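You operate a simulated robot arm through the tools that you are given. There is no shell and no other tool. Be economical: measure what you need, move in short steps, check, and stop when the job is done.

The job below is to be done with a simulated robot arm. You get a single attempt, and the scene is never put back.

TASK
Unplug the toaster, brush out its crumb tray and push it back.
Fine: socket 2 goes off first; white plug on the counter by the strip; brush back. Set down upright: brown brush. Where these are worked on the way, their far stop is far enough and under half their travel is too little: crumb tray. What is to be rubbed or washed off counts as gone when no trace of it is left.
Where things are to end (x, y in the base frame): white plug within 0.12 m of [0.69, 0.09].

Only the result counts: the job must be done as asked and must still hold three seconds after the hand-in. Knocking over, shifting, dropping, spilling or breaking anything else fails it.

THE ROBOT
A 7-joint arm with a two-finger parallel gripper, fixed in place. Base frame: the origin is at the foot of the arm, x ahead of it, y to its left, z up; the work surface is at about z = 0.9. Lengths are in m, angles in degrees, forces in N, time in s.
With the tool pointing down near the work surface it reaches from about 0.2 to 0.74 m from the base axis. Its first joint turns from -166.0 to 166.0 degrees. Payload 1.57 kg.
Tool frame: the origin (TCP) lies between the finger pads and is the grasp point; the fingertips stand 0.03 m ahead of it; z points along the fingers, y is the line along which they close. The gripper opens to 0.11 m. The fingers are 0.024 m wide and 0.012 m thick; the gripper's body (0.048 by 0.112 m) begins 0.078 m behind the TCP.
Orientation is that of the tool frame in the base frame, as a unit quaternion [w, x, y, z]. With the fingers straight down and closing along the base's y, the tool's x points along the base's -x, its y along +y and its z along -z.

THE INTERFACE
- The arm moves only by the tool step_arm. Its argument "rows" is text: rows parted by semicolons, each of 7 numbers parted by spaces: the shift along the tool's x, y, z in m, then the turn, a rotation vector about the tool's x, y, z in degrees, then the opening, from 0 (shut) to 1 (fully open). In form: dx dy dz wx wy wz hand; .... A call has 1 to 12 rows; each row is the pose to reach, as a shift and turn from the pose commanded when the call began, along the tool's axes at that moment. Each row takes 0.2 s and may step no farther than 0.05 m and 8.6 degrees from the row before; otherwise, or with a gripper value out of range, the whole call is refused. A pose out of reach is approached as far as the arm can. The call stops where the force on the tool passes 40 N (or 10 N more than at its start, if that is more) or the arm is blocked; 0.2 s more then pass. Each finger travels about 0.045 m/s and halts on what it meets, pressing with about 35 N; the grip force reading is that of the motor and also rises with nothing between the fingers. The clock runs only during rows and for 0.2 s after the last one: add rows that repeat a pose to give the fingers time. It gives the time, the measured TCP pose, the force on the tool (base axes), the opening and the grip force at its end, in the units of the frame above (readings bear some noise), with the torque about the TCP (base axes, N m) and any sound that the robot's microphone picked up.
- Cameras (640 x 400 px; columns grow to the right, rows downward): "scene" is fixed at [0.4005, -0.4992, 1.6501]; the picture's right is [1.00, -0.10, 0.00], its down [-0.07, -0.67, -0.74] and it looks along [0.07, 0.74, -0.67] (base axes); focal length 365 px, centre (320, 200). "wrist" rides on the gripper at [0.07, 0.016, -0.141] in the tool frame; the picture's right is [-0.23, 0.97, 0.00], its down [-0.85, -0.20, -0.48] and it looks along [-0.47, -0.11, 0.88] (tool axes); focal length 222 px, centre (320, 200). There is no depth. A picture from a camera that has moved, and an enlarged one, comes with that camera's place and axes in the base frame and with its lens.
- camera(camera): a new picture of that camera. The clock stands still meanwhile.
- raise_lower(by): slides the trunk up (or, below 0, down) by that many m; the arm rides with it, the base frame stays. It gives what a move gives, with no picture.
- inspect(camera, box): a new picture of the part [left, top, right, bottom] of that camera's present view, enlarged. The clock stands still meanwhile.
- close_job(): hands the job in; it is judged then, once.

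Work in short steps. Places have to be worked out from the pictures, the camera data and where the tool is seen: move nearer, look again, correct. Check each grasp and each placing, and mend what went wrong. You have 120 turns and 68 pictures in all, those below and enlarged ones among them. Open the gripper and draw the arm clear of the work before you hand the job in, unless the task says otherwise; then end with one line.

The tools are called after "Request:" as a command line: name --argument value ..., lists and objects as JSON in quotes. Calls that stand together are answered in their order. step_arm: Moves the arm, as the interface text tells. Its arguments: {"type":"object","properties":{"rows":{"type":"string"}},"required":["rows"]} The other tools are called the same way: raise_lower (by) slides the trunk up or down; camera (camera) takes a picture; inspect (camera, box) takes an enlarged picture of a part of a camera's view; close_job () hands the job in.

At the start:

```text
time: 0.0
position: [0.2847, 0.3881, 1.2076]
ee_rot: [0.0, 0.0, 1.0, 0.0]
ft_force: [0.0, -0.4, -0.3]
torque: [0.0, -0.02, -0.01]
grip_width: 0.11
finger_force: 0.0
trunk travel left (down, up): [-0.525, 0.065]
```

scene: 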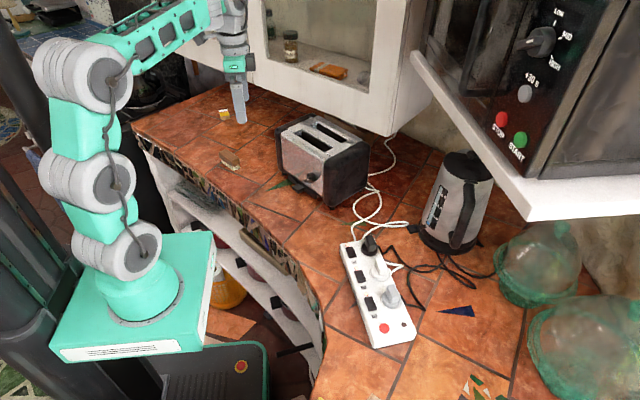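
wrist: 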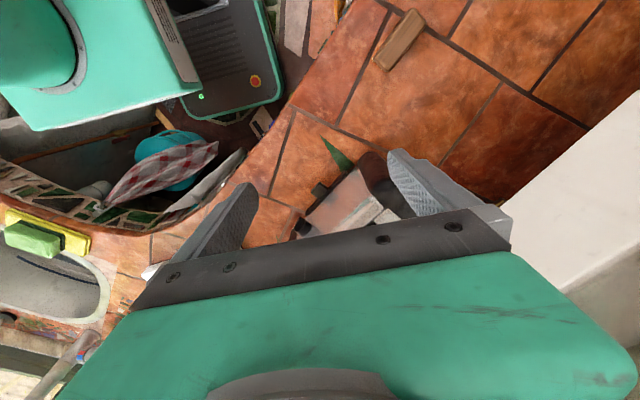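

I start by enlarging the power strip and the toaster area in the scene view to identify the sockets, switches, plugs, crumb tray and brush.

Request:
inspect --camera "scene" --box '[320, 220, 448, 350]'

Request:
inspect --camera "scene" --box '[200, 90, 400, 220]'

```text
3.08 times, centred on (384, 285) of scene
camera zoom: at [0.4005, -0.4992, 1.6501], right [1.0, -0.1, 0.0], down [-0.07, -0.67, -0.74], along [0.07, 0.74, -0.67], focal length 1122 px, centre (123, -62)
```

zoom: 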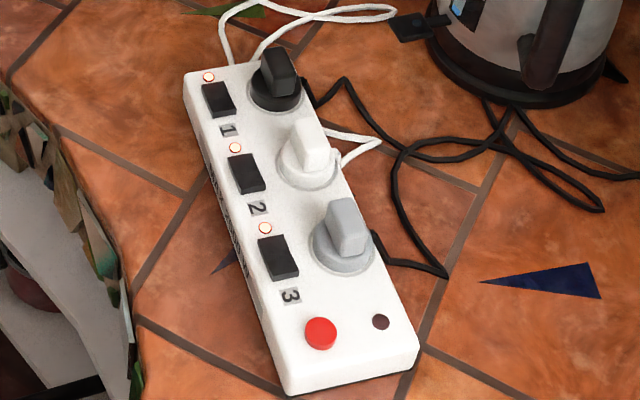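

```text
3.08 times, centred on (300, 155) of scene
camera zoom: at [0.4005, -0.4992, 1.6501], right [1.0, -0.1, 0.0], down [-0.07, -0.67, -0.74], along [0.07, 0.74, -0.67], focal length 1122 px, centre (382, 338)
```

zoom: 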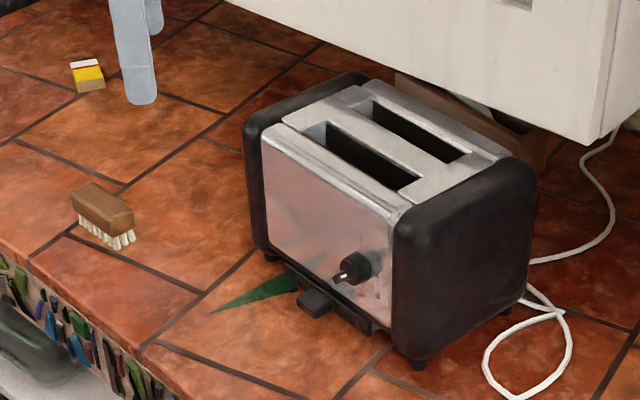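

The white plug is in socket 2, and its white cord runs to the toaster. I judge switch 2 to be near (0.542, 0.008) and the white plug near (0.588, 0.011). I'll move at this height to a viewing spot over the strip with the fingers shut.

Request:
step_arm --rows "-0.0172 -0.0409 0 0 0 0 0; -0.0344 -0.0818 0 0 0 0 0; -0.0517 -0.1227 0 0 0 0 0; -0.0689 -0.1636 0 0 0 0 0; -0.0861 -0.2044 0 0 0 0 0; -0.1033 -0.2453 0 0 0 0 0; -0.1206 -0.2862 0 0 0 0 0; -0.1378 -0.3271 0 0 0 0 0; -0.155 -0.368 0 0 0 0 0; -0.155 -0.368 0.04 0 0 0 0"

Request:
camera --camera "wrist"

```text
time: 2.2
position: [0.439, 0.0195, 1.1694]
ee_rot: [0.001, -0.001, 1.0, 0.0]
ft_force: [0.4, -0.6, -0.2]
torque: [0.0, 0.0, 0.03]
grip_width: 0.0001
finger_force: 21.2
trunk travel left (down, up): [-0.525, 0.065]
```

```text
63 pictures are left
camera wrist: at [0.3695, 0.0354, 1.3111], right [0.23, 0.97, 0.0], down [0.85, -0.2, 0.48], along [0.47, -0.11, -0.88], focal length 222 px, centre (320, 200)
```

wrist: 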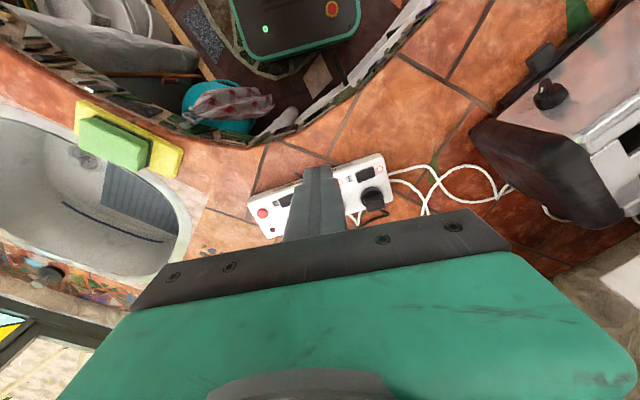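

Triangulated positions agree with the scene view. I'll enlarge switch 2 to see which end of the rocker stands raised.

Request:
inspect --camera "scene" --box '[350, 255, 398, 285]'

Request:
inspect --camera "wrist" --box '[240, 145, 400, 245]'

```text
13.33 times, centred on (374, 270) of scene
camera zoom: at [0.4005, -0.4992, 1.6501], right [1.0, -0.1, 0.0], down [-0.07, -0.67, -0.74], along [0.07, 0.74, -0.67], focal length 4861 px, centre (-400, -733)
```

zoom: 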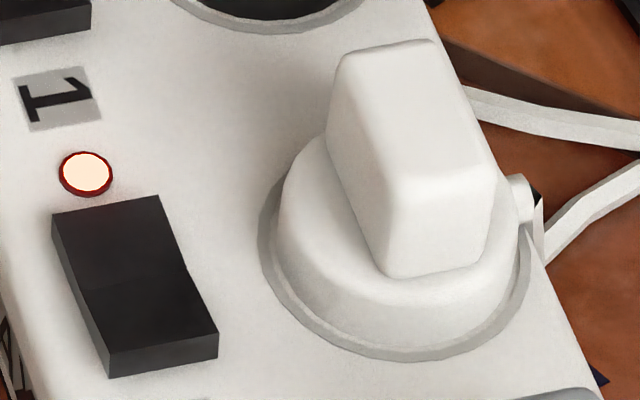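

```text
4.00 times, centred on (320, 195) of wrist
camera zoom: at [0.3695, 0.0354, 1.3111], right [0.23, 0.97, 0.0], down [0.85, -0.2, 0.48], along [0.47, -0.11, -0.88], focal length 888 px, centre (320, 220)
```

zoom: 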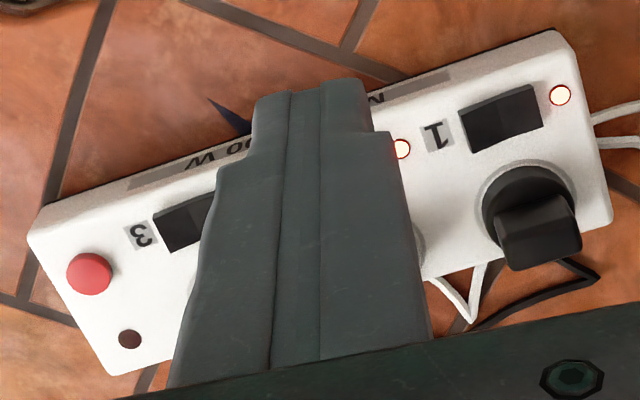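

Lamp 2 is lit, so the socket is on. I'll aim at the end of rocker 2 that's farther from the lamp, align the fingers with the strip and come down to about 5 cm above it before checking.

Request:
step_arm --rows "-0.0255 -0.0101 0.027 0 0 -1.9 0; -0.051 -0.02 0.054 0 0 -3.8 0; -0.0765 -0.03 0.082 0 0 -5.7 0; -0.102 -0.0405 0.109 0 0 -7.6 0; -0.102 -0.0405 0.145 0 0 -7.6 0"

Request:
inspect --camera "scene" --box '[330, 230, 426, 290]'

Request:
inspect --camera "wrist" --box '[200, 80, 440, 230]'

```text
time: 3.4
position: [0.5402, -0.0207, 1.0239]
ee_rot: [0.0, -0.066, 0.998, 0.0]
ft_force: [-0.6, 1.4, -0.1]
torque: [0.0, 0.05, 0.01]
grip_width: 0.0001
finger_force: 21.7
trunk travel left (down, up): [-0.525, 0.065]
```

```text
6.67 times, centred on (378, 260) of scene
camera zoom: at [0.4005, -0.4992, 1.6501], right [1.0, -0.1, 0.0], down [-0.07, -0.67, -0.74], along [0.07, 0.74, -0.67], focal length 2430 px, centre (-67, -200)
```

zoom: 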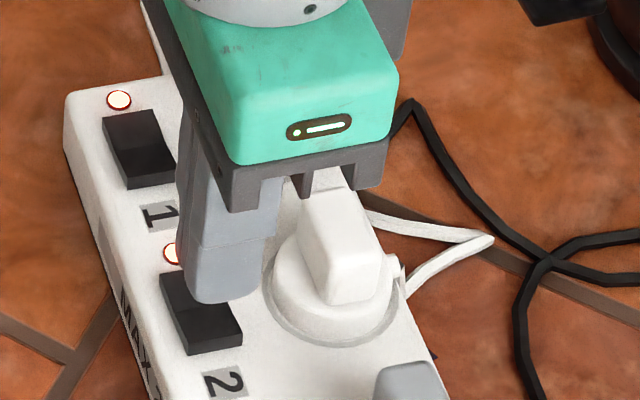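

```text
2.67 times, centred on (320, 155) of wrist
camera zoom: at [0.4695, -0.0136, 1.1648], right [0.1, 1.0, 0.0], down [0.87, -0.08, 0.48], along [0.48, -0.05, -0.88], focal length 592 px, centre (320, 320)
```

zoom: 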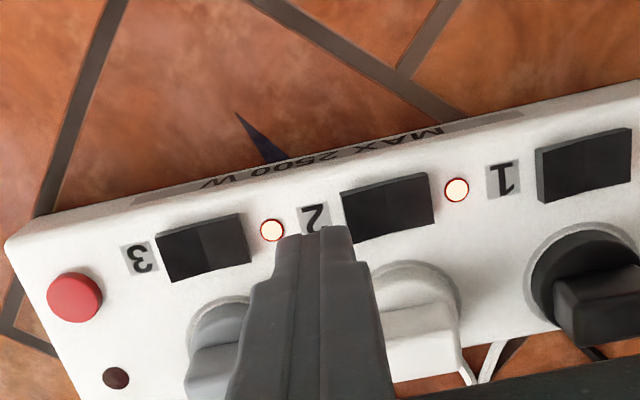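

The fingertips stand just beyond the label end of rocker 2, which appears raised. I'll shift 6 mm toward the rocker and press down slowly.

Request:
step_arm --rows "0 0.006 0.015 0 0 0 0; 0 0.006 0.03 0 0 0 0; 0 0.006 0.036 0 0 0 0; 0 0.006 0.040 0 0 0 0; 0 0.006 0.044 0 0 0 0; 0 0.006 0.048 0 0 0 0"

Request:
inspect --camera "wrist" --box '[200, 80, 440, 230]'

```text
time: 4.8
position: [0.5405, -0.0137, 0.9758]
ee_rot: [0.001, -0.066, 0.998, 0.0]
ft_force: [-0.8, -0.3, 0.1]
torque: [-0.03, 0.0, 0.04]
grip_width: 0.0
finger_force: 21.1
trunk travel left (down, up): [-0.525, 0.065]
```

```text
2.67 times, centred on (320, 155) of wrist
camera zoom: at [0.4692, -0.0077, 1.1172], right [0.1, 1.0, 0.0], down [0.87, -0.08, 0.48], along [0.48, -0.05, -0.88], focal length 592 px, centre (320, 320)
```

zoom: 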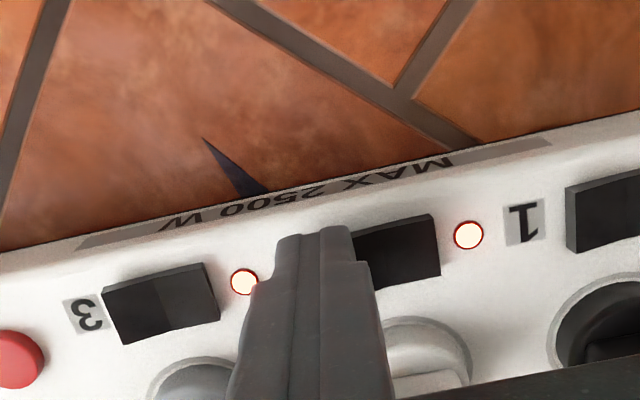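

There's no contact yet with the tips at z ≈ 0.946, so I continue down in 4 mm steps.

Request:
step_arm --rows "-0.002 0 0.004 0 0 0 0; -0.002 0 0.008 0 0 0 0; -0.002 0 0.011 0 0 0 0; -0.002 0 0.014 0 0 0 0; -0.002 0 0.017 0 0 0 0; -0.002 0 0.020 0 0 0 0"

Request:
inspect --camera "wrist" --box '[200, 80, 440, 230]'

```text
time: 5.6
position: [0.5427, -0.0145, 0.9729]
ee_rot: [0.005, -0.066, 0.998, 0.0]
ft_force: [-14.6, -2.8, 18.4]
torque: [0.1, 0.55, 0.14]
grip_width: 0.0
finger_force: 21.6
trunk travel left (down, up): [-0.525, 0.065]
stopped in row 4: the force on the tool passed its limit at 44 N (the readings are from after the stop); the commanded pose is now the measured one
```

```text
2.67 times, centred on (320, 155) of wrist
camera zoom: at [0.4697, -0.0074, 1.1126], right [0.1, 1.0, 0.0], down [0.87, -0.08, 0.49], along [0.49, -0.05, -0.87], focal length 592 px, centre (320, 320)
```

zoom: 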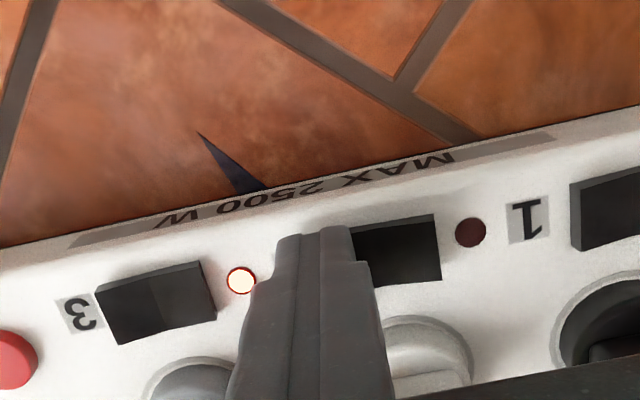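

Lamp 2 has gone out, so socket 2 is off. I'll rise, move over the white plug, open the fingers and turn the hand so that they close across the plug's grip.

Request:
step_arm --rows "0 0 -0.045 0 0 0 0; 0 0 -0.09 0 0 0 0; -0.03 0.008 -0.11 0 0 -8.2 0.3; -0.0476 0.0164 -0.11 0 0 -16.4 0.5; -0.0476 0.0164 -0.11 0 0 -24.6 0.5; -0.0476 0.0164 -0.11 0 0 -32.8 0.5; -0.0476 0.0164 -0.11 0 0 -41 0.5; -0.0476 0.0164 -0.11 0 0 -49.2 0.5; -0.0476 0.0164 -0.11 0 0 -57.4 0.5; -0.0476 0.0164 -0.11 0 0 -65.6 0.5; -0.0476 0.0164 -0.11 0 0 -73.8 0.5; -0.0476 0.0164 -0.11 0 0 -82 0.5"

Request:
step_arm --rows "0 0 0 0 0 -8 0.5"

Request:
camera --camera "wrist"

Request:
inspect --camera "scene" --box '[330, 220, 426, 280]'

```text
time: 8.2
position: [0.5889, 0.0093, 1.0794]
ee_rot: [0.003, -0.705, 0.709, -0.003]
ft_force: [-0.7, -0.1, 0.3]
torque: [0.0, -0.02, 0.0]
grip_width: 0.0551
finger_force: 0.1
trunk travel left (down, up): [-0.525, 0.065]
```

```text
time: 8.6
position: [0.5886, 0.0086, 1.0792]
ee_rot: [-0.003, 0.753, -0.658, 0.003]
ft_force: [0.1, -1.1, 0.5]
torque: [0.04, 0.0, -0.01]
grip_width: 0.0552
finger_force: 0.0
trunk travel left (down, up): [-0.525, 0.065]
```

```text
56 pictures are left
camera wrist: at [0.5815, -0.0624, 1.2209], right [-1.0, 0.1, -0.01], down [0.08, 0.87, 0.48], along [0.05, 0.48, -0.88], focal length 222 px, centre (320, 200)
```

wrist: 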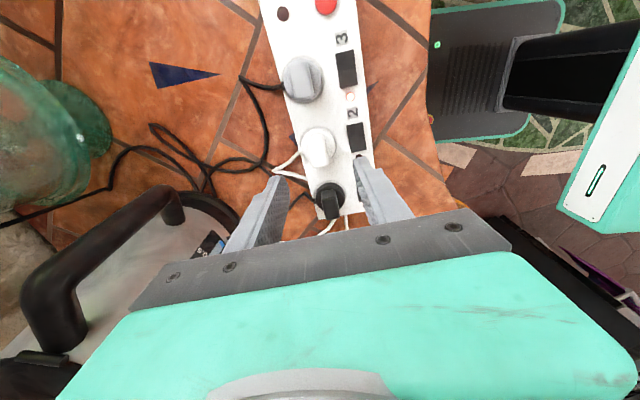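

```text
6.67 times, centred on (378, 250) of scene
camera zoom: at [0.4005, -0.4992, 1.6501], right [1.0, -0.1, 0.0], down [-0.07, -0.67, -0.74], along [0.07, 0.74, -0.67], focal length 2430 px, centre (-67, -133)
```

zoom: 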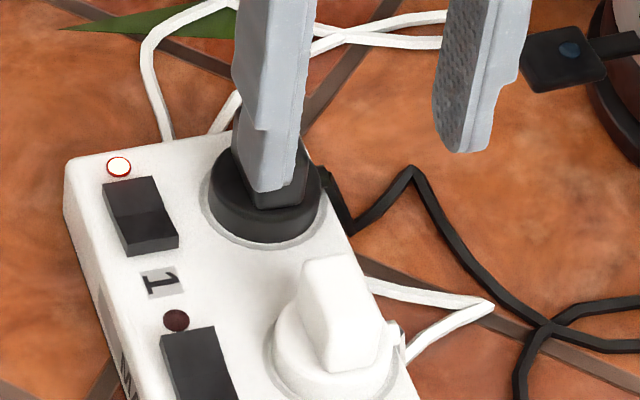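

The view puts the plug's grip top at about (0.589, 0.006), directly under the hand. I'll descend so that the pads straddle the grip, stopping on any contact, then check.

Request:
step_arm --rows "0.002 0 0.04 0 0 0 0.5; 0.002 0 0.075 0 0 0 0.5; 0.002 0 0.086 0 0 0 0.5; 0.002 0 0.094 0 0 0 0.5"

Request:
inspect --camera "scene" --box '[340, 235, 420, 285]'

```text
time: 9.6
position: [0.5915, 0.0075, 0.9847]
ee_rot: [-0.002, 0.753, -0.658, 0.003]
ft_force: [-0.4, -0.8, -0.1]
torque: [-0.04, 0.03, 0.01]
grip_width: 0.055
finger_force: 0.0
trunk travel left (down, up): [-0.525, 0.065]
```

```text
8.00 times, centred on (380, 260) of scene
camera zoom: at [0.4005, -0.4992, 1.6501], right [1.0, -0.1, 0.0], down [-0.07, -0.67, -0.74], along [0.07, 0.74, -0.67], focal length 2916 px, centre (-160, -280)
```

zoom: 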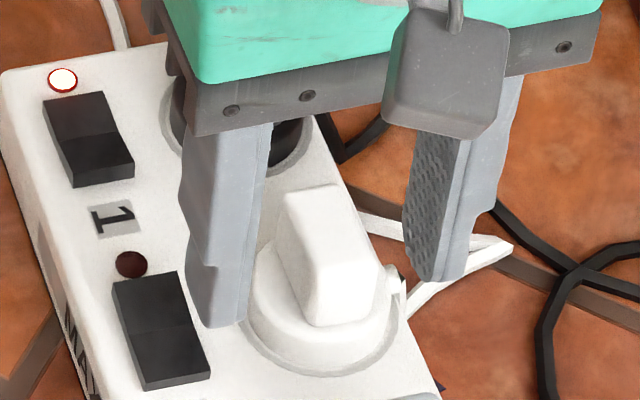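

The fingers straddle the grip well and stay above the strip. I'll close on it.

Request:
step_arm --rows "0 0 0 0 0 0 0.3; 0 0 0 0 0 0 0.1; 0 0 0 0 0 0 0; 0 0 0 0 0 0 0; 0 0 0 0 0 0 0"

Request:
inspect --camera "scene" --box '[340, 235, 420, 285]'

```text
time: 10.8
position: [0.5913, 0.0069, 0.9861]
ee_rot: [-0.003, 0.752, -0.659, 0.004]
ft_force: [-0.9, -0.2, 1.2]
torque: [0.0, 0.02, 0.02]
grip_width: 0.0191
finger_force: 33.3
trunk travel left (down, up): [-0.525, 0.065]
```

```text
8.00 times, centred on (380, 260) of scene
camera zoom: at [0.4005, -0.4992, 1.6501], right [1.0, -0.1, 0.0], down [-0.07, -0.67, -0.74], along [0.07, 0.74, -0.67], focal length 2916 px, centre (-160, -280)
```

zoom: 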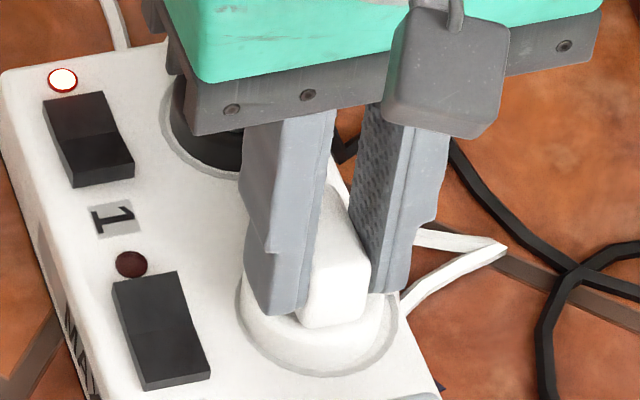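

The plug is gripped at a width of 19 mm with 33 N. I'll pull straight up in small steps.

Request:
step_arm --rows "0 0 -0.006 0 0 0 0; 0 0 -0.012 0 0 0 0; 0 0 -0.02 0 0 0 0; 0 0 -0.03 0 0 0 0; 0 0 -0.045 0 0 0 0; 0 0 -0.06 0 0 0 0"

Request:
camera --camera "scene"

```text
time: 12.2
position: [0.5894, 0.0069, 1.0432]
ee_rot: [-0.002, 0.753, -0.658, 0.003]
ft_force: [0.2, 0.3, -1.4]
torque: [0.01, -0.02, 0.01]
grip_width: 0.0194
finger_force: 33.7
trunk travel left (down, up): [-0.525, 0.065]
```

```text
52 pictures are left
```

scene: 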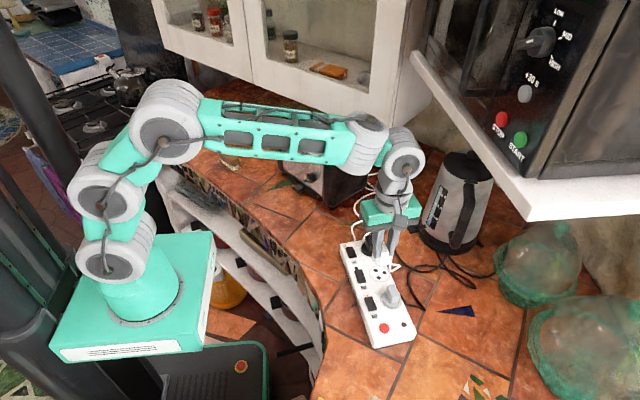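

The plug is clear of the socket. I'll carry it over to about (0.675, 0.03), which is within the allowed circle and clear of strip and kettle, and lower it.

Request:
step_arm --rows "-0.006 -0.044 0 0 0 0 0; -0.012 -0.088 0 0 0 0 0; -0.012 -0.088 0.03 0 0 0 0; -0.012 -0.088 0.05 0 0 0 0"

Request:
inspect --camera "scene" --box '[360, 200, 488, 280]'

```text
time: 13.2
position: [0.6757, 0.0306, 0.9942]
ee_rot: [-0.002, 0.752, -0.659, 0.003]
ft_force: [0.4, 0.8, -0.8]
torque: [0.0, -0.02, 0.0]
grip_width: 0.019
finger_force: 33.8
trunk travel left (down, up): [-0.525, 0.065]
```

```text
5.00 times, centred on (424, 240) of scene
camera zoom: at [0.4005, -0.4992, 1.6501], right [1.0, -0.1, 0.0], down [-0.07, -0.67, -0.74], along [0.07, 0.74, -0.67], focal length 1823 px, centre (-200, 0)
```

zoom: 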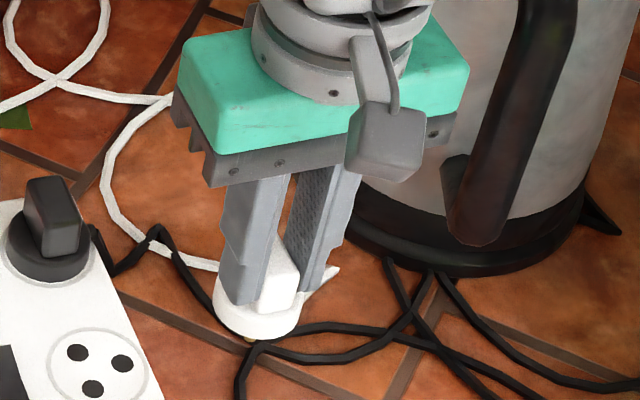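

The plug hangs just above the counter. I'll lower it slowly until it touches.

Request:
step_arm --rows "0 0 0.008 0 0 0 0; 0 0 0.014 0 0 0 0; 0 0 0.018 0 0 0 0; 0 0 0.022 0 0 0 0; 0 0 0.026 0 0 0 0"

```text
time: 14.4
position: [0.6757, 0.0307, 0.9694]
ee_rot: [-0.003, 0.752, -0.659, 0.004]
ft_force: [-0.3, 0.6, -0.6]
torque: [0.02, 0.01, -0.02]
grip_width: 0.0193
finger_force: 33.5
trunk travel left (down, up): [-0.525, 0.065]
```

No contact yet, so I continue down.

Request:
step_arm --rows "0 0 0.004 0 0 0 0; 0 0 0.008 0 0 0 0; 0 0 0.012 0 0 0 0; 0 0 0.016 0 0 0 0; 0 0 0.020 0 0 0 0; 0 0 0.024 0 0 0 0"

Request:
inspect --camera "scene" --box '[360, 200, 488, 280]'

```text
time: 15.9
position: [0.6815, 0.0307, 0.9553]
ee_rot: [-0.009, 0.752, -0.659, 0.01]
ft_force: [1.9, -0.8, 10.5]
torque: [0.01, -0.01, 0.0]
grip_width: 0.0193
finger_force: 33.1
trunk travel left (down, up): [-0.525, 0.065]
stopped in row 6: the force on the tool passed its limit at 43 N (the readings are from after the stop); the commanded pose is now the measured one
```

```text
5.00 times, centred on (424, 240) of scene
camera zoom: at [0.4005, -0.4992, 1.6501], right [1.0, -0.1, 0.0], down [-0.07, -0.67, -0.74], along [0.07, 0.74, -0.67], focal length 1823 px, centre (-200, 0)
```

zoom: 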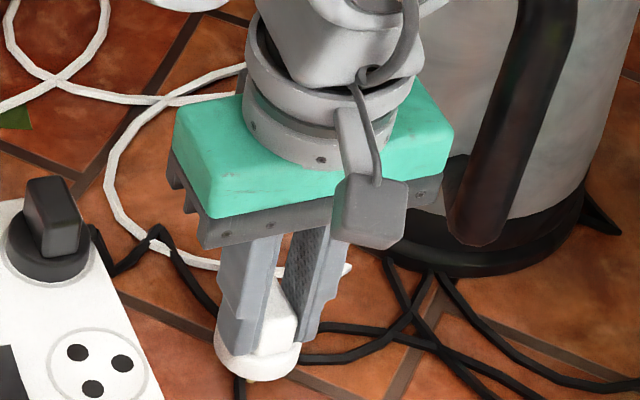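

The plug rests on the counter. I'll open a little and withdraw upward.

Request:
step_arm --rows "0 0 -0.001 0 0 0 0.2; 0 0 -0.001 0 0 0 0.4; 0 0 -0.001 0 0 0 0.4; 0 0 -0.03 0 0 0 0.4; 0 0 -0.07 0 0 0 0.4; 0 0 -0.11 0 0 0 0.4; 0 0 -0.15 0 0 0 0.4; 0 0 -0.19 0 0 0 0.4; 0 0 -0.23 0 0 0 0.4"

Request:
inspect --camera "scene" --box '[328, 180, 488, 280]'

```text
time: 17.8
position: [0.608, 0.0281, 1.055]
ee_rot: [0.085, 0.747, -0.653, -0.087]
ft_force: [0.5, -0.2, 0.5]
torque: [0.03, -0.01, 0.0]
grip_width: 0.0438
finger_force: 0.1
trunk travel left (down, up): [-0.525, 0.065]
stopped in row 9: the arm was blocked; the commanded pose is now the measured one
```

```text
4.00 times, centred on (408, 230) of scene
camera zoom: at [0.4005, -0.4992, 1.6501], right [1.0, -0.1, 0.0], down [-0.07, -0.67, -0.74], along [0.07, 0.74, -0.67], focal length 1458 px, centre (-32, 80)
```

zoom: 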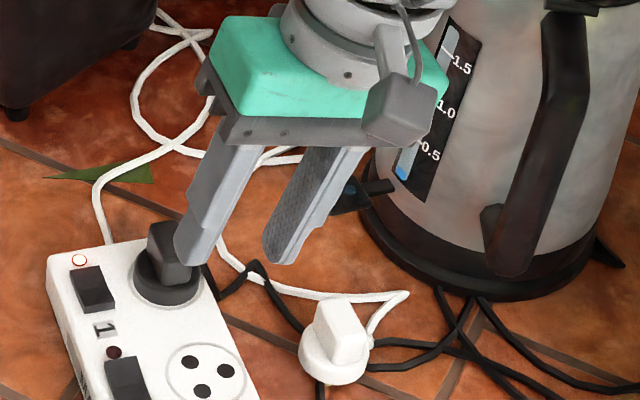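

The plug stands on the counter near (0.68, 0.03). The rise ran out of reach and the hand tilted about 14°, so I'll right it while rising and drawing back toward the base.

Request:
step_arm --rows "0 0.012 -0.044 3 0 0 0.4; 0 0.05 -0.06 7 0.5 0 0.4; 0 0.09 -0.065 11 1 0 0.4; 0 0.13 -0.06 13.9 1.1 0 0.4; 0 0.17 -0.05 13.9 1.1 0 0.4; 0 0.19 -0.045 13.9 1.1 0 0.4"

```text
time: 19.1
position: [0.4541, 0.0046, 1.1384]
ee_rot: [0.001, 0.752, -0.659, -0.001]
ft_force: [0.2, 0.2, 0.0]
torque: [-0.02, 0.02, -0.03]
grip_width: 0.0441
finger_force: 0.0
trunk travel left (down, up): [-0.525, 0.065]
```

Upright again. Now I move to a viewing spot in front of the toaster, turning the hand so that tool x points away from the toaster's front.

Request:
step_arm --rows "-0.0354 0.0148 0 0 0 7.6 0.4; -0.0708 0.0295 0 0 0 15.2 0.4; -0.106 0.0443 0 0 0 22.8 0.4; -0.1415 0.059 0 0 0 30.4 0.4; -0.177 0.0738 0 0 0 38 0.4; -0.2123 0.0885 0 0 0 45.6 0.4; -0.2476 0.1033 0 0 0 53.2 0.4; -0.283 0.118 0 0 0 60.7 0.4"

Request:
camera --camera "wrist"

Request:
inspect --camera "scene" --box '[264, 110, 392, 210]'

```text
time: 20.9
position: [0.298, 0.2715, 1.1375]
ee_rot: [-0.002, -0.317, 0.949, 0.0]
ft_force: [0.3, 0.4, 0.5]
torque: [0.01, 0.0, 0.01]
grip_width: 0.0442
finger_force: 0.1
trunk travel left (down, up): [-0.525, 0.065]
```

```text
48 pictures are left
camera wrist: at [0.2327, 0.2415, 1.2781], right [-0.4, 0.92, 0.0], down [0.8, 0.35, 0.48], along [0.44, 0.19, -0.88], focal length 222 px, centre (320, 200)
```

wrist: 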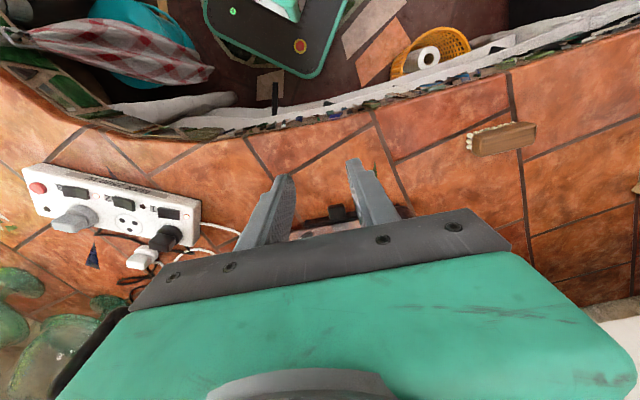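

```text
4.00 times, centred on (328, 160) of scene
camera zoom: at [0.4005, -0.4992, 1.6501], right [1.0, -0.1, 0.0], down [-0.07, -0.67, -0.74], along [0.07, 0.74, -0.67], focal length 1458 px, centre (288, 360)
```

zoom: 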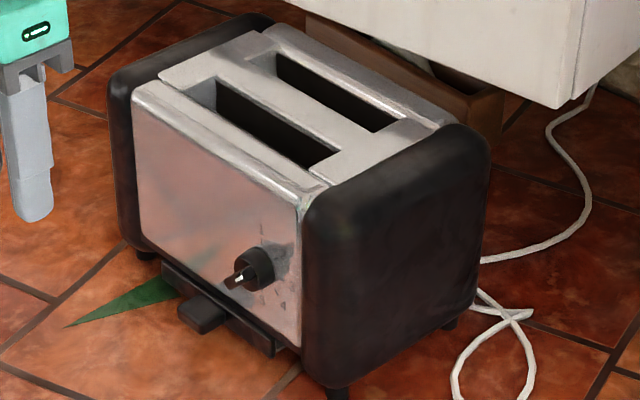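

Both views put the crumb-tray handle at about (0.419, 0.365, 0.92). I'll come nearer with the hand tilted 30° so the fingers point in under the knob, then look at the handle closely.

Request:
step_arm --rows "-0.0205 0.001 0.039 0 -7.5 0 0.4; -0.041 0.002 0.079 0 -15 0 0.4; -0.0615 0.003 0.118 0 -22.5 0 0.4; -0.082 0.003 0.1575 0 -30 0 0.4"

Request:
camera --camera "wrist"

Request:
inspect --camera "scene" --box '[264, 130, 392, 210]'

```text
time: 21.9
position: [0.3636, 0.3223, 0.9812]
ee_rot: [0.245, -0.306, 0.916, 0.083]
ft_force: [0.4, -0.3, 0.6]
torque: [-0.01, 0.0, -0.02]
grip_width: 0.044
finger_force: 0.0
trunk travel left (down, up): [-0.525, 0.065]
```

```text
46 pictures are left
camera wrist: at [0.2488, 0.2558, 1.0683], right [-0.43, 0.9, 0.11], down [0.52, 0.14, 0.84], along [0.74, 0.42, -0.53], focal length 222 px, centre (320, 200)
```

wrist: 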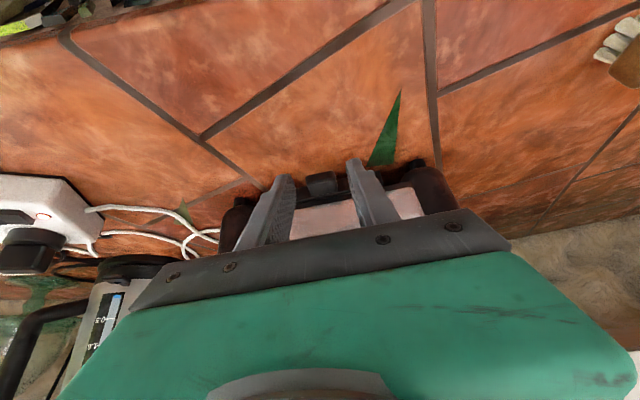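

```text
5.00 times, centred on (328, 170) of scene
camera zoom: at [0.4005, -0.4992, 1.6501], right [1.0, -0.1, 0.0], down [-0.07, -0.67, -0.74], along [0.07, 0.74, -0.67], focal length 1823 px, centre (280, 350)
```

zoom: 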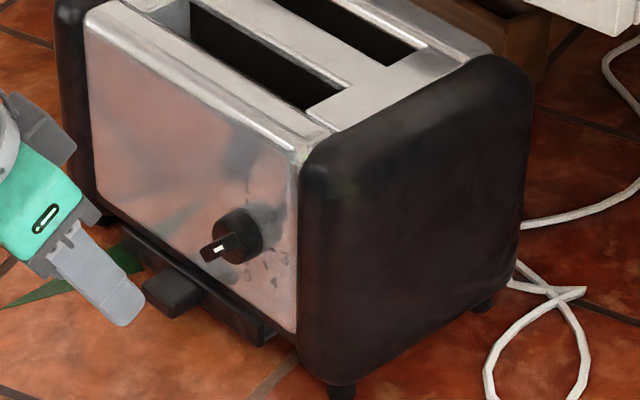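

The handle is centred between the fingertips. I'll move in along the tilted line so the tips straddle it, staying clear of the knob.

Request:
step_arm --rows "-0.0 0.001 0.0 0 0 0 0.55; -0.0105 0.002 0.021 0 0 0 0.55; -0.021 0.002 0.042 0 0 0 0.55; -0.026 0.002 0.052 0 0 0 0.55; -0.0316 0.002 0.0633 0 0 0 0.55"

Request:
inspect --camera "wrist" --box '[200, 130, 440, 280]'

Request:
inspect --camera "scene" --box '[264, 130, 392, 210]'

```text
time: 23.1
position: [0.404, 0.3533, 0.9403]
ee_rot: [0.241, -0.306, 0.917, 0.081]
ft_force: [-21.9, -16.5, 8.8]
torque: [-0.54, 0.03, -0.63]
grip_width: 0.0604
finger_force: 0.0
trunk travel left (down, up): [-0.525, 0.065]
```

```text
2.67 times, centred on (320, 205) of wrist
camera zoom: at [0.2901, 0.2883, 1.0288], right [-0.43, 0.9, 0.11], down [0.53, 0.15, 0.84], along [0.74, 0.42, -0.53], focal length 592 px, centre (320, 187)
```

zoom: 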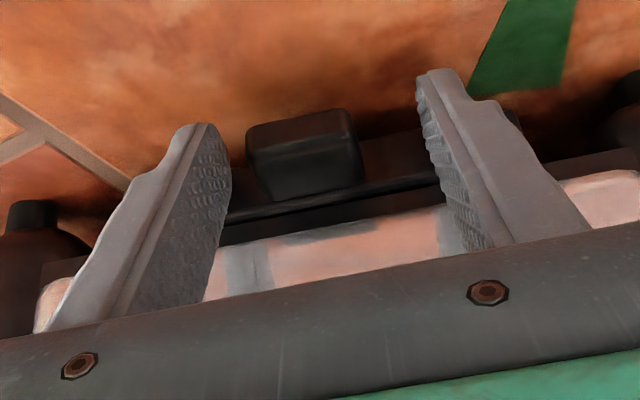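

```text
5.00 times, centred on (328, 170) of scene
camera zoom: at [0.4005, -0.4992, 1.6501], right [1.0, -0.1, 0.0], down [-0.07, -0.67, -0.74], along [0.07, 0.74, -0.67], focal length 1823 px, centre (280, 350)
```

zoom: 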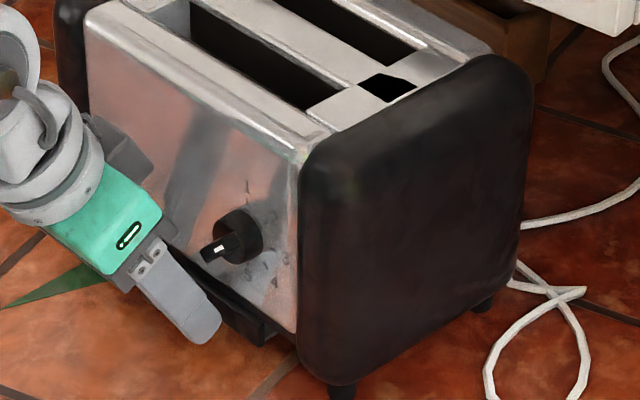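

Contact force of about 27 N shows the tips are touching the tray's front plate. I'll back off 6 mm, then close on the handle.

Request:
step_arm --rows "0.006 0 -0.0035 0 0 0 0.55; 0.006 0 -0.0035 0 0 0 0.4; 0.006 0 -0.0035 0 0 0 0.2; 0.006 0 -0.0035 0 0 0 0; 0.006 0 -0.0035 0 0 0 0; 0.006 0 -0.0035 0 0 0 0"

Request:
inspect --camera "wrist" --box '[200, 130, 440, 280]'

```text
time: 24.6
position: [0.4054, 0.3508, 0.9414]
ee_rot: [0.246, -0.303, 0.917, 0.081]
ft_force: [14.5, -20.0, 6.8]
torque: [-0.11, -0.93, -0.99]
grip_width: 0.0319
finger_force: 34.5
trunk travel left (down, up): [-0.525, 0.065]
```

```text
2.67 times, centred on (320, 205) of wrist
camera zoom: at [0.2902, 0.2847, 1.0294], right [-0.42, 0.9, 0.11], down [0.52, 0.14, 0.84], along [0.74, 0.42, -0.53], focal length 592 px, centre (320, 187)
```

zoom: 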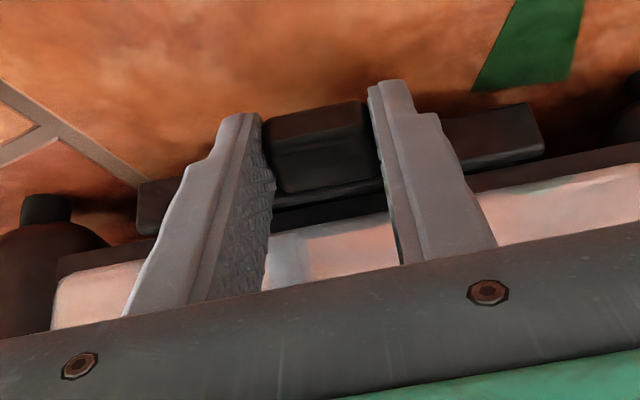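

The handle is gripped at 32 mm. I'll relieve the small side load by shifting 3 mm, then pull the tray straight out.

Request:
step_arm --rows "0.000 -0.003 0 0 0 0 0; 0.0087 -0.003 -0.005 0 0 0 0; 0.0173 -0.003 -0.01 0 0 0 0; 0.026 -0.003 -0.015 0 0 0 0; 0.0346 -0.003 -0.02 0 0 0 0; 0.0433 -0.003 -0.025 0 0 0 0; 0.052 -0.003 -0.03 0 0 0 0"

Request:
inspect --camera "scene" --box '[240, 120, 400, 220]'

```text
time: 26.1
position: [0.358, 0.3141, 0.9412]
ee_rot: [0.246, -0.306, 0.916, 0.083]
ft_force: [2.6, -4.7, 13.0]
torque: [-0.1, 0.12, -0.72]
grip_width: 0.0318
finger_force: 35.2
trunk travel left (down, up): [-0.525, 0.065]
```

```text
4.00 times, centred on (320, 170) of scene
camera zoom: at [0.4005, -0.4992, 1.6501], right [1.0, -0.1, 0.0], down [-0.07, -0.67, -0.74], along [0.07, 0.74, -0.67], focal length 1458 px, centre (320, 320)
```

zoom: 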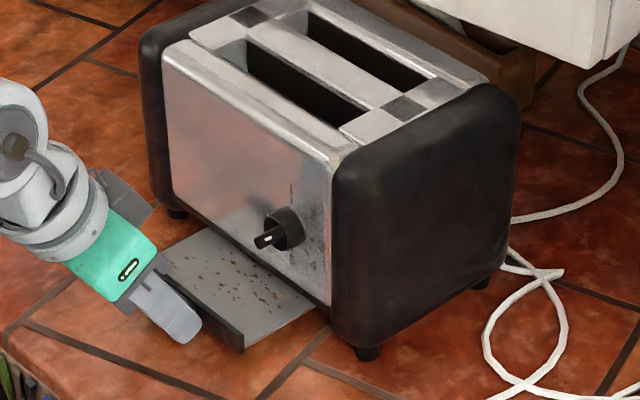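

The tray is sliding out with crumbs on it. I'll keep pulling toward the far stop, with a slight lift to relieve the downward load.

Request:
step_arm --rows "0.008 -0.0005 -0.006 0 0 0 0; 0.0165 -0.0005 -0.011 0 0 0 0; 0.025 -0.0005 -0.016 0 0 0 0; 0.0335 -0.0005 -0.021 0 0 0 0; 0.042 -0.0005 -0.026 0 0 0 0; 0.0505 -0.0005 -0.031 0 0 0 0; 0.059 -0.0005 -0.036 0 0 0 0; 0.0675 -0.0005 -0.041 0 0 0 0"

Request:
inspect --camera "scene" --box '[240, 120, 400, 220]'

```text
time: 27.9
position: [0.2966, 0.2682, 0.9417]
ee_rot: [0.245, -0.305, 0.917, 0.082]
ft_force: [12.5, 8.7, 0.2]
torque: [-0.13, -0.28, 0.09]
grip_width: 0.0318
finger_force: 34.9
trunk travel left (down, up): [-0.525, 0.065]
```

```text
4.00 times, centred on (320, 170) of scene
camera zoom: at [0.4005, -0.4992, 1.6501], right [1.0, -0.1, 0.0], down [-0.07, -0.67, -0.74], along [0.07, 0.74, -0.67], focal length 1458 px, centre (320, 320)
```

zoom: 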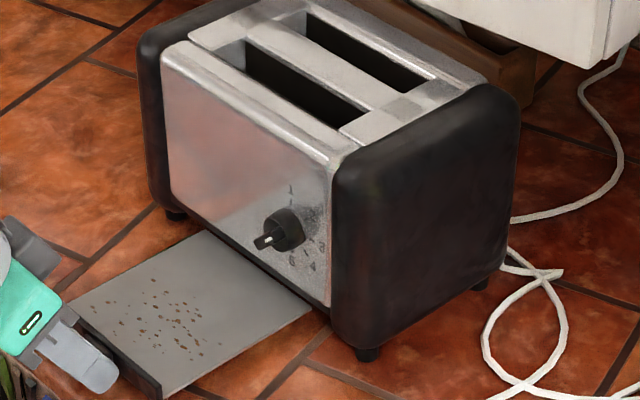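

The tray is out about 14 cm, and the 15 N resistance suggests it's at its stop, with all the crumbs exposed. I'll release the handle and back away along the fingers.

Request:
step_arm --rows "-0.001 0 0 0 0 0 0.2; -0.001 0 0 0 0 0 0.45; -0.001 0 0 0 0 0 0.45; 0 0 -0.04 0 0 0 0.45; 0 0 -0.08 0 0 0 0.45; 0 0 -0.12 0 0 0 0.45; 0 0 -0.16 0 0 0 0.45; 0 0 -0.16 0 7.5 0 0.45; 0 0 -0.16 0 15 0 0.45; 0 0 -0.16 0 22.5 0 0.45; 0 0 -0.16 0 30 0 0.45"

Request:
camera --camera "scene"

Request:
inspect --camera "scene" --box '[200, 90, 360, 210]'

```text
time: 30.4
position: [0.2313, 0.2194, 1.0809]
ee_rot: [-0.002, -0.317, 0.949, -0.001]
ft_force: [0.3, -0.4, 1.0]
torque: [0.01, 0.01, 0.02]
grip_width: 0.0495
finger_force: 0.1
trunk travel left (down, up): [-0.525, 0.065]
```

```text
39 pictures are left
```

scene: 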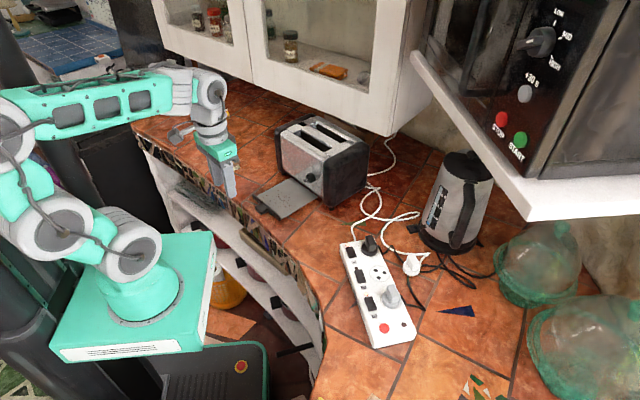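

```text
3.33 times, centred on (280, 150) of scene
camera zoom: at [0.4005, -0.4992, 1.6501], right [1.0, -0.1, 0.0], down [-0.07, -0.67, -0.74], along [0.07, 0.74, -0.67], focal length 1215 px, centre (453, 367)
```

zoom: 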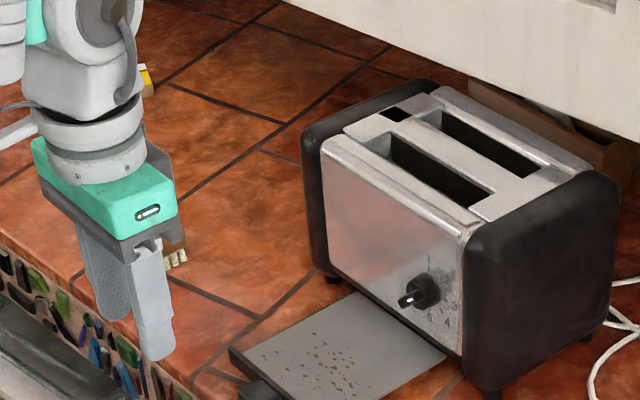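

The tray stays out at its stop. Next is the brush, which I judge to be near (0.195, 0.528) with its long axis along about (-0.65, 0.76). I'll move to view it, turning the hand so that the fingers close across its width.

Request:
step_arm --rows "-0.013 0.014 -0.01 0 0 -7.7 0.5; -0.026 0.028 -0.02 0 0 -15.4 0.5; -0.039 0.042 -0.03 0 0 -23.1 0.5; -0.052 0.056 -0.04 0 0 -30.8 0.5; -0.065 0.07 -0.05 0 0 -38.5 0.5; -0.078 0.084 -0.06 0 0 -46.2 0.5; -0.091 0.098 -0.07 0 0 -53.9 0.5; -0.104 0.112 -0.07 0 0 -61.6 0.5; -0.117 0.127 -0.07 0 0 -69.3 0.5; -0.13 0.142 -0.07 0 0 -77 0.5; -0.144 0.156 -0.07 0 0 -84.7 0.5; -0.157 0.17 -0.07 0 0 -92.4 0.5"

Request:
camera --camera "wrist"

```text
time: 33.0
position: [0.2556, 0.4506, 1.1509]
ee_rot: [0.001, 0.904, -0.427, -0.001]
ft_force: [-0.3, 0.2, -0.3]
torque: [0.03, 0.0, 0.02]
grip_width: 0.0549
finger_force: 0.0
trunk travel left (down, up): [-0.525, 0.065]
```

```text
37 pictures are left
camera wrist: at [0.2873, 0.3858, 1.2918], right [-0.9, -0.44, 0.0], down [-0.39, 0.79, 0.48], along [-0.21, 0.43, -0.88], focal length 222 px, centre (320, 200)
```

wrist: 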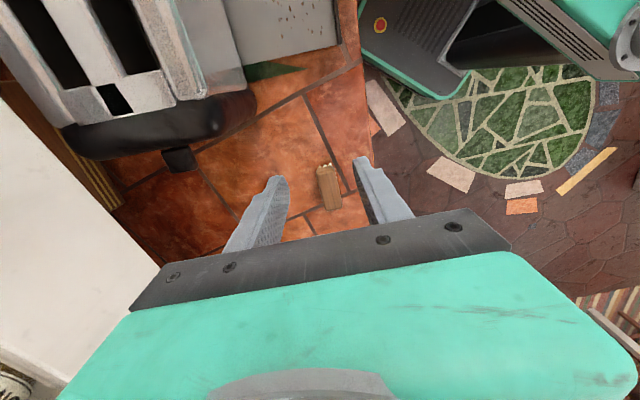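

The brush centre computes to (0.20, 0.53) with the axis within 2° of the hand's. I'll move above it, open a bit wider, and check before gripping.

Request:
step_arm --rows "-0.032 -0.0025 0.0 0 0 0 0.65; -0.065 -0.005 0.03 0 0 0 0.65; -0.0974 -0.0075 0.06 0 0 0 0.65; -0.0974 -0.0075 0.10 0 0 0 0.65; -0.0974 -0.0075 0.14 0 0 0 0.65"

Request:
inspect --camera "wrist" --box '[200, 100, 440, 250]'

Request:
inspect --camera "scene" --box '[180, 110, 276, 190]'

```text
time: 34.1
position: [0.1995, 0.5322, 1.0095]
ee_rot: [0.001, 0.904, -0.428, -0.001]
ft_force: [-0.5, 0.6, 0.3]
torque: [0.03, -0.02, 0.03]
grip_width: 0.0715
finger_force: 0.0
trunk travel left (down, up): [-0.525, 0.065]
```

```text
2.67 times, centred on (320, 175) of wrist
camera zoom: at [0.2306, 0.4663, 1.1512], right [-0.9, -0.44, 0.0], down [-0.39, 0.79, 0.48], along [-0.21, 0.43, -0.88], focal length 592 px, centre (320, 267)
```

zoom: 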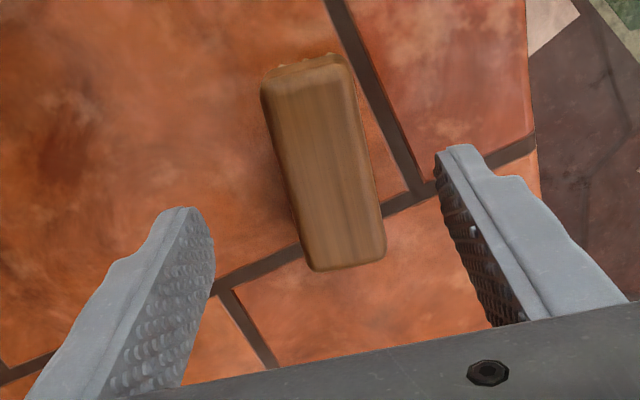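

```text
5.00 times, centred on (228, 150) of scene
camera zoom: at [0.4005, -0.4992, 1.6501], right [1.0, -0.1, 0.0], down [-0.07, -0.67, -0.74], along [0.07, 0.74, -0.67], focal length 1823 px, centre (780, 450)
```

zoom: 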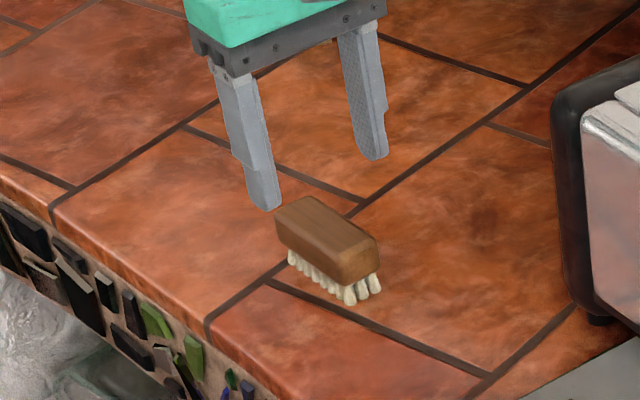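

The brush is directly beneath and aligned with the hand. I'll descend and close on the wooden block.

Request:
step_arm --rows "0.001 0.002 0.03 0 0 0 0.65; 0.001 0.002 0.05 0 0 0 0.65; 0.001 0.002 0.062 0 0 0 0.65; 0.001 0.002 0.062 0 0 0 0.4; 0.001 0.002 0.062 0 0 0 0.2; 0.001 0.002 0.062 0 0 0 0; 0.001 0.002 0.062 0 0 0 0; 0.001 0.002 0.062 0 0 0 0"

Request:
inspect --camera "scene" --box '[180, 110, 276, 190]'

```text
time: 36.0
position: [0.196, 0.5274, 0.9472]
ee_rot: [0.001, 0.904, -0.428, -0.002]
ft_force: [-0.2, 0.3, 0.0]
torque: [0.01, -0.01, -0.03]
grip_width: 0.0329
finger_force: 34.8
trunk travel left (down, up): [-0.525, 0.065]
```

```text
5.00 times, centred on (228, 150) of scene
camera zoom: at [0.4005, -0.4992, 1.6501], right [1.0, -0.1, 0.0], down [-0.07, -0.67, -0.74], along [0.07, 0.74, -0.67], focal length 1823 px, centre (780, 450)
```

zoom: 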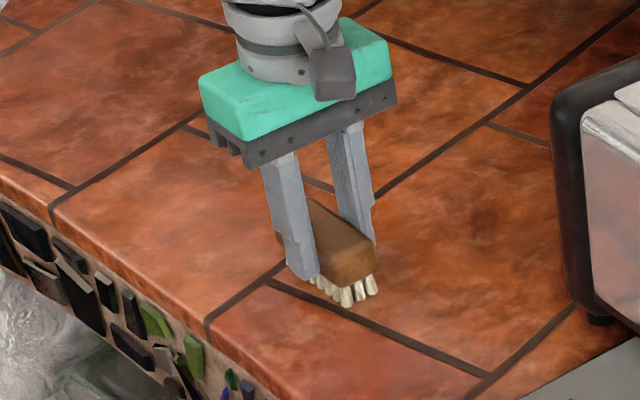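

The brush is gripped at 33 mm (TCP at 0.196, 0.527, 0.947; I'll return it to the same place). I lift it and carry it over the tray's left half.

Request:
step_arm --rows "0 0 -0.04 0 0 0 0; 0 0 -0.08 0 0 0 0; 0.047 0.0017 -0.08 0 0 0.5 0; 0.094 0.0034 -0.08 0 0 1 0; 0.141 0.0051 -0.08 0 0 1.5 0; 0.188 0.007 -0.08 0 0 2.2 0; 0.2354 0.0086 -0.08 0 0 2.2 0"

Request:
inspect --camera "scene" --box '[220, 110, 380, 220]'

Request:
camera --camera "wrist"

```text
time: 37.5
position: [0.339, 0.3409, 1.0284]
ee_rot: [0.0, 0.896, -0.445, -0.001]
ft_force: [-0.4, -0.3, -1.9]
torque: [0.01, -0.03, 0.01]
grip_width: 0.0329
finger_force: 35.7
trunk travel left (down, up): [-0.525, 0.065]
```

```text
3.64 times, centred on (300, 165) of scene
camera zoom: at [0.4005, -0.4992, 1.6501], right [1.0, -0.1, 0.0], down [-0.07, -0.67, -0.74], along [0.07, 0.74, -0.67], focal length 1326 px, centre (393, 327)
```

zoom: 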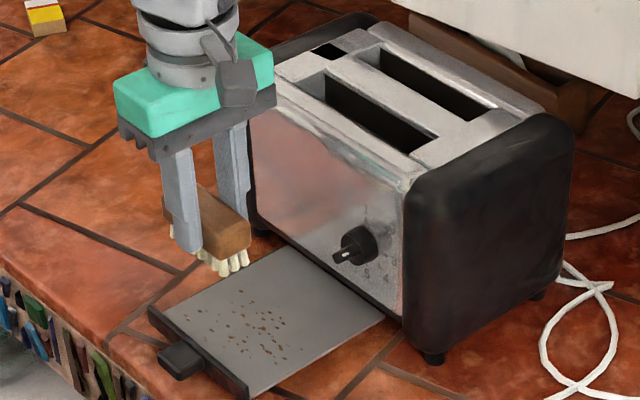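

```text
32 pictures are left
camera wrist: at [0.3681, 0.2753, 1.169], right [-0.91, -0.41, 0.0], down [-0.36, 0.8, 0.48], along [-0.2, 0.44, -0.88], focal length 222 px, centre (320, 200)
```

wrist: 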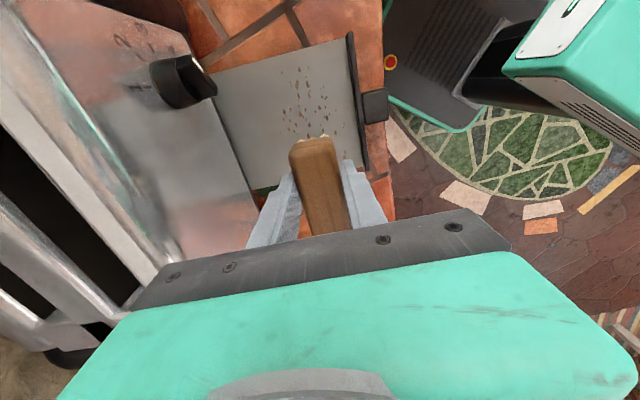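

The crumbs lie about 3–8 cm in from the tray's front plate and ±5 cm sideways. I'll lower the bristles onto the left half gently.

Request:
step_arm --rows "0 0 0.035 0 0 0 0; 0 0 0.06 0 0 0 0; 0 0 0.066 0 0 0 0; 0 0 0.069 0 0 0 0"

```text
time: 38.5
position: [0.3389, 0.3392, 0.96]
ee_rot: [-0.001, 0.896, -0.445, 0.0]
ft_force: [-2.7, 1.3, 14.7]
torque: [0.11, -0.12, 0.05]
grip_width: 0.0328
finger_force: 35.4
trunk travel left (down, up): [-0.525, 0.065]
```

The bristles touch the tray with about 15 N. I'll brush in and out over the left half at this height.

Request:
step_arm --rows "0 -0.015 0 0 0 0 0; 0 -0.03 0 0 0 0 0; 0 -0.038 0 0 0 0 0; 0 -0.02 0 0 0 0 0; 0 0 0 0 0 0 0; 0 0.013 0 0 0 0 0; 0 0 0 0 0 0 0; 0 -0.02 0 0 0 0 0; 0 -0.038 0 0 0 0 0; 0 -0.015 0 0 0 0 0; 0 0 0 0 0 0 0; 0 0.013 0 0 0 0 0"

Request:
camera --camera "wrist"

```text
time: 39.2
position: [0.3618, 0.3582, 0.9643]
ee_rot: [-0.001, 0.895, -0.446, 0.0]
ft_force: [-12.4, -8.3, 15.3]
torque: [0.43, -0.93, -0.27]
grip_width: 0.0329
finger_force: 35.0
trunk travel left (down, up): [-0.525, 0.065]
stopped in row 3: the force on the tool passed its limit at 58 N (the readings are from after the stop); the commanded pose is now the measured one
```

```text
31 pictures are left
camera wrist: at [0.3907, 0.2915, 1.1056], right [-0.91, -0.41, 0.0], down [-0.36, 0.8, 0.48], along [-0.19, 0.44, -0.88], focal length 222 px, centre (320, 200)
```

wrist: 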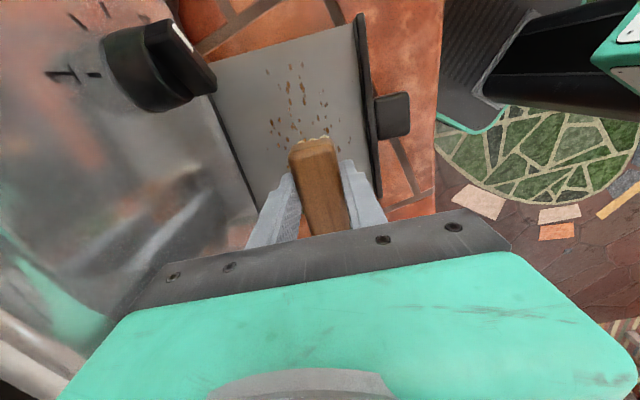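

A force peak stopped the stroke at about 7.4 cm in. I'll lift slightly and look at what was touched, and whether the tray or toaster moved.

Request:
step_arm --rows "0 0.004 -0.006 0 0 0 0; 0 0.01 -0.02 0 0 0 0"

Request:
inspect --camera "scene" --box '[220, 110, 380, 220]'

```text
time: 39.8
position: [0.3552, 0.3529, 0.9809]
ee_rot: [0.0, 0.895, -0.446, -0.001]
ft_force: [0.5, 0.0, -0.4]
torque: [-0.02, 0.02, 0.02]
grip_width: 0.0331
finger_force: 35.4
trunk travel left (down, up): [-0.525, 0.065]
```

```text
3.64 times, centred on (300, 165) of scene
camera zoom: at [0.4005, -0.4992, 1.6501], right [1.0, -0.1, 0.0], down [-0.07, -0.67, -0.74], along [0.07, 0.74, -0.67], focal length 1326 px, centre (393, 327)
```

zoom: 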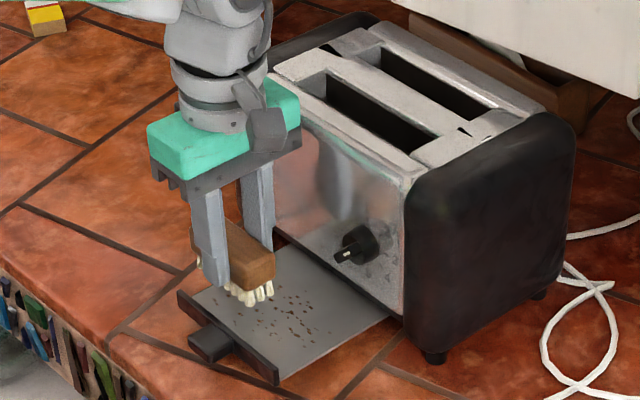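

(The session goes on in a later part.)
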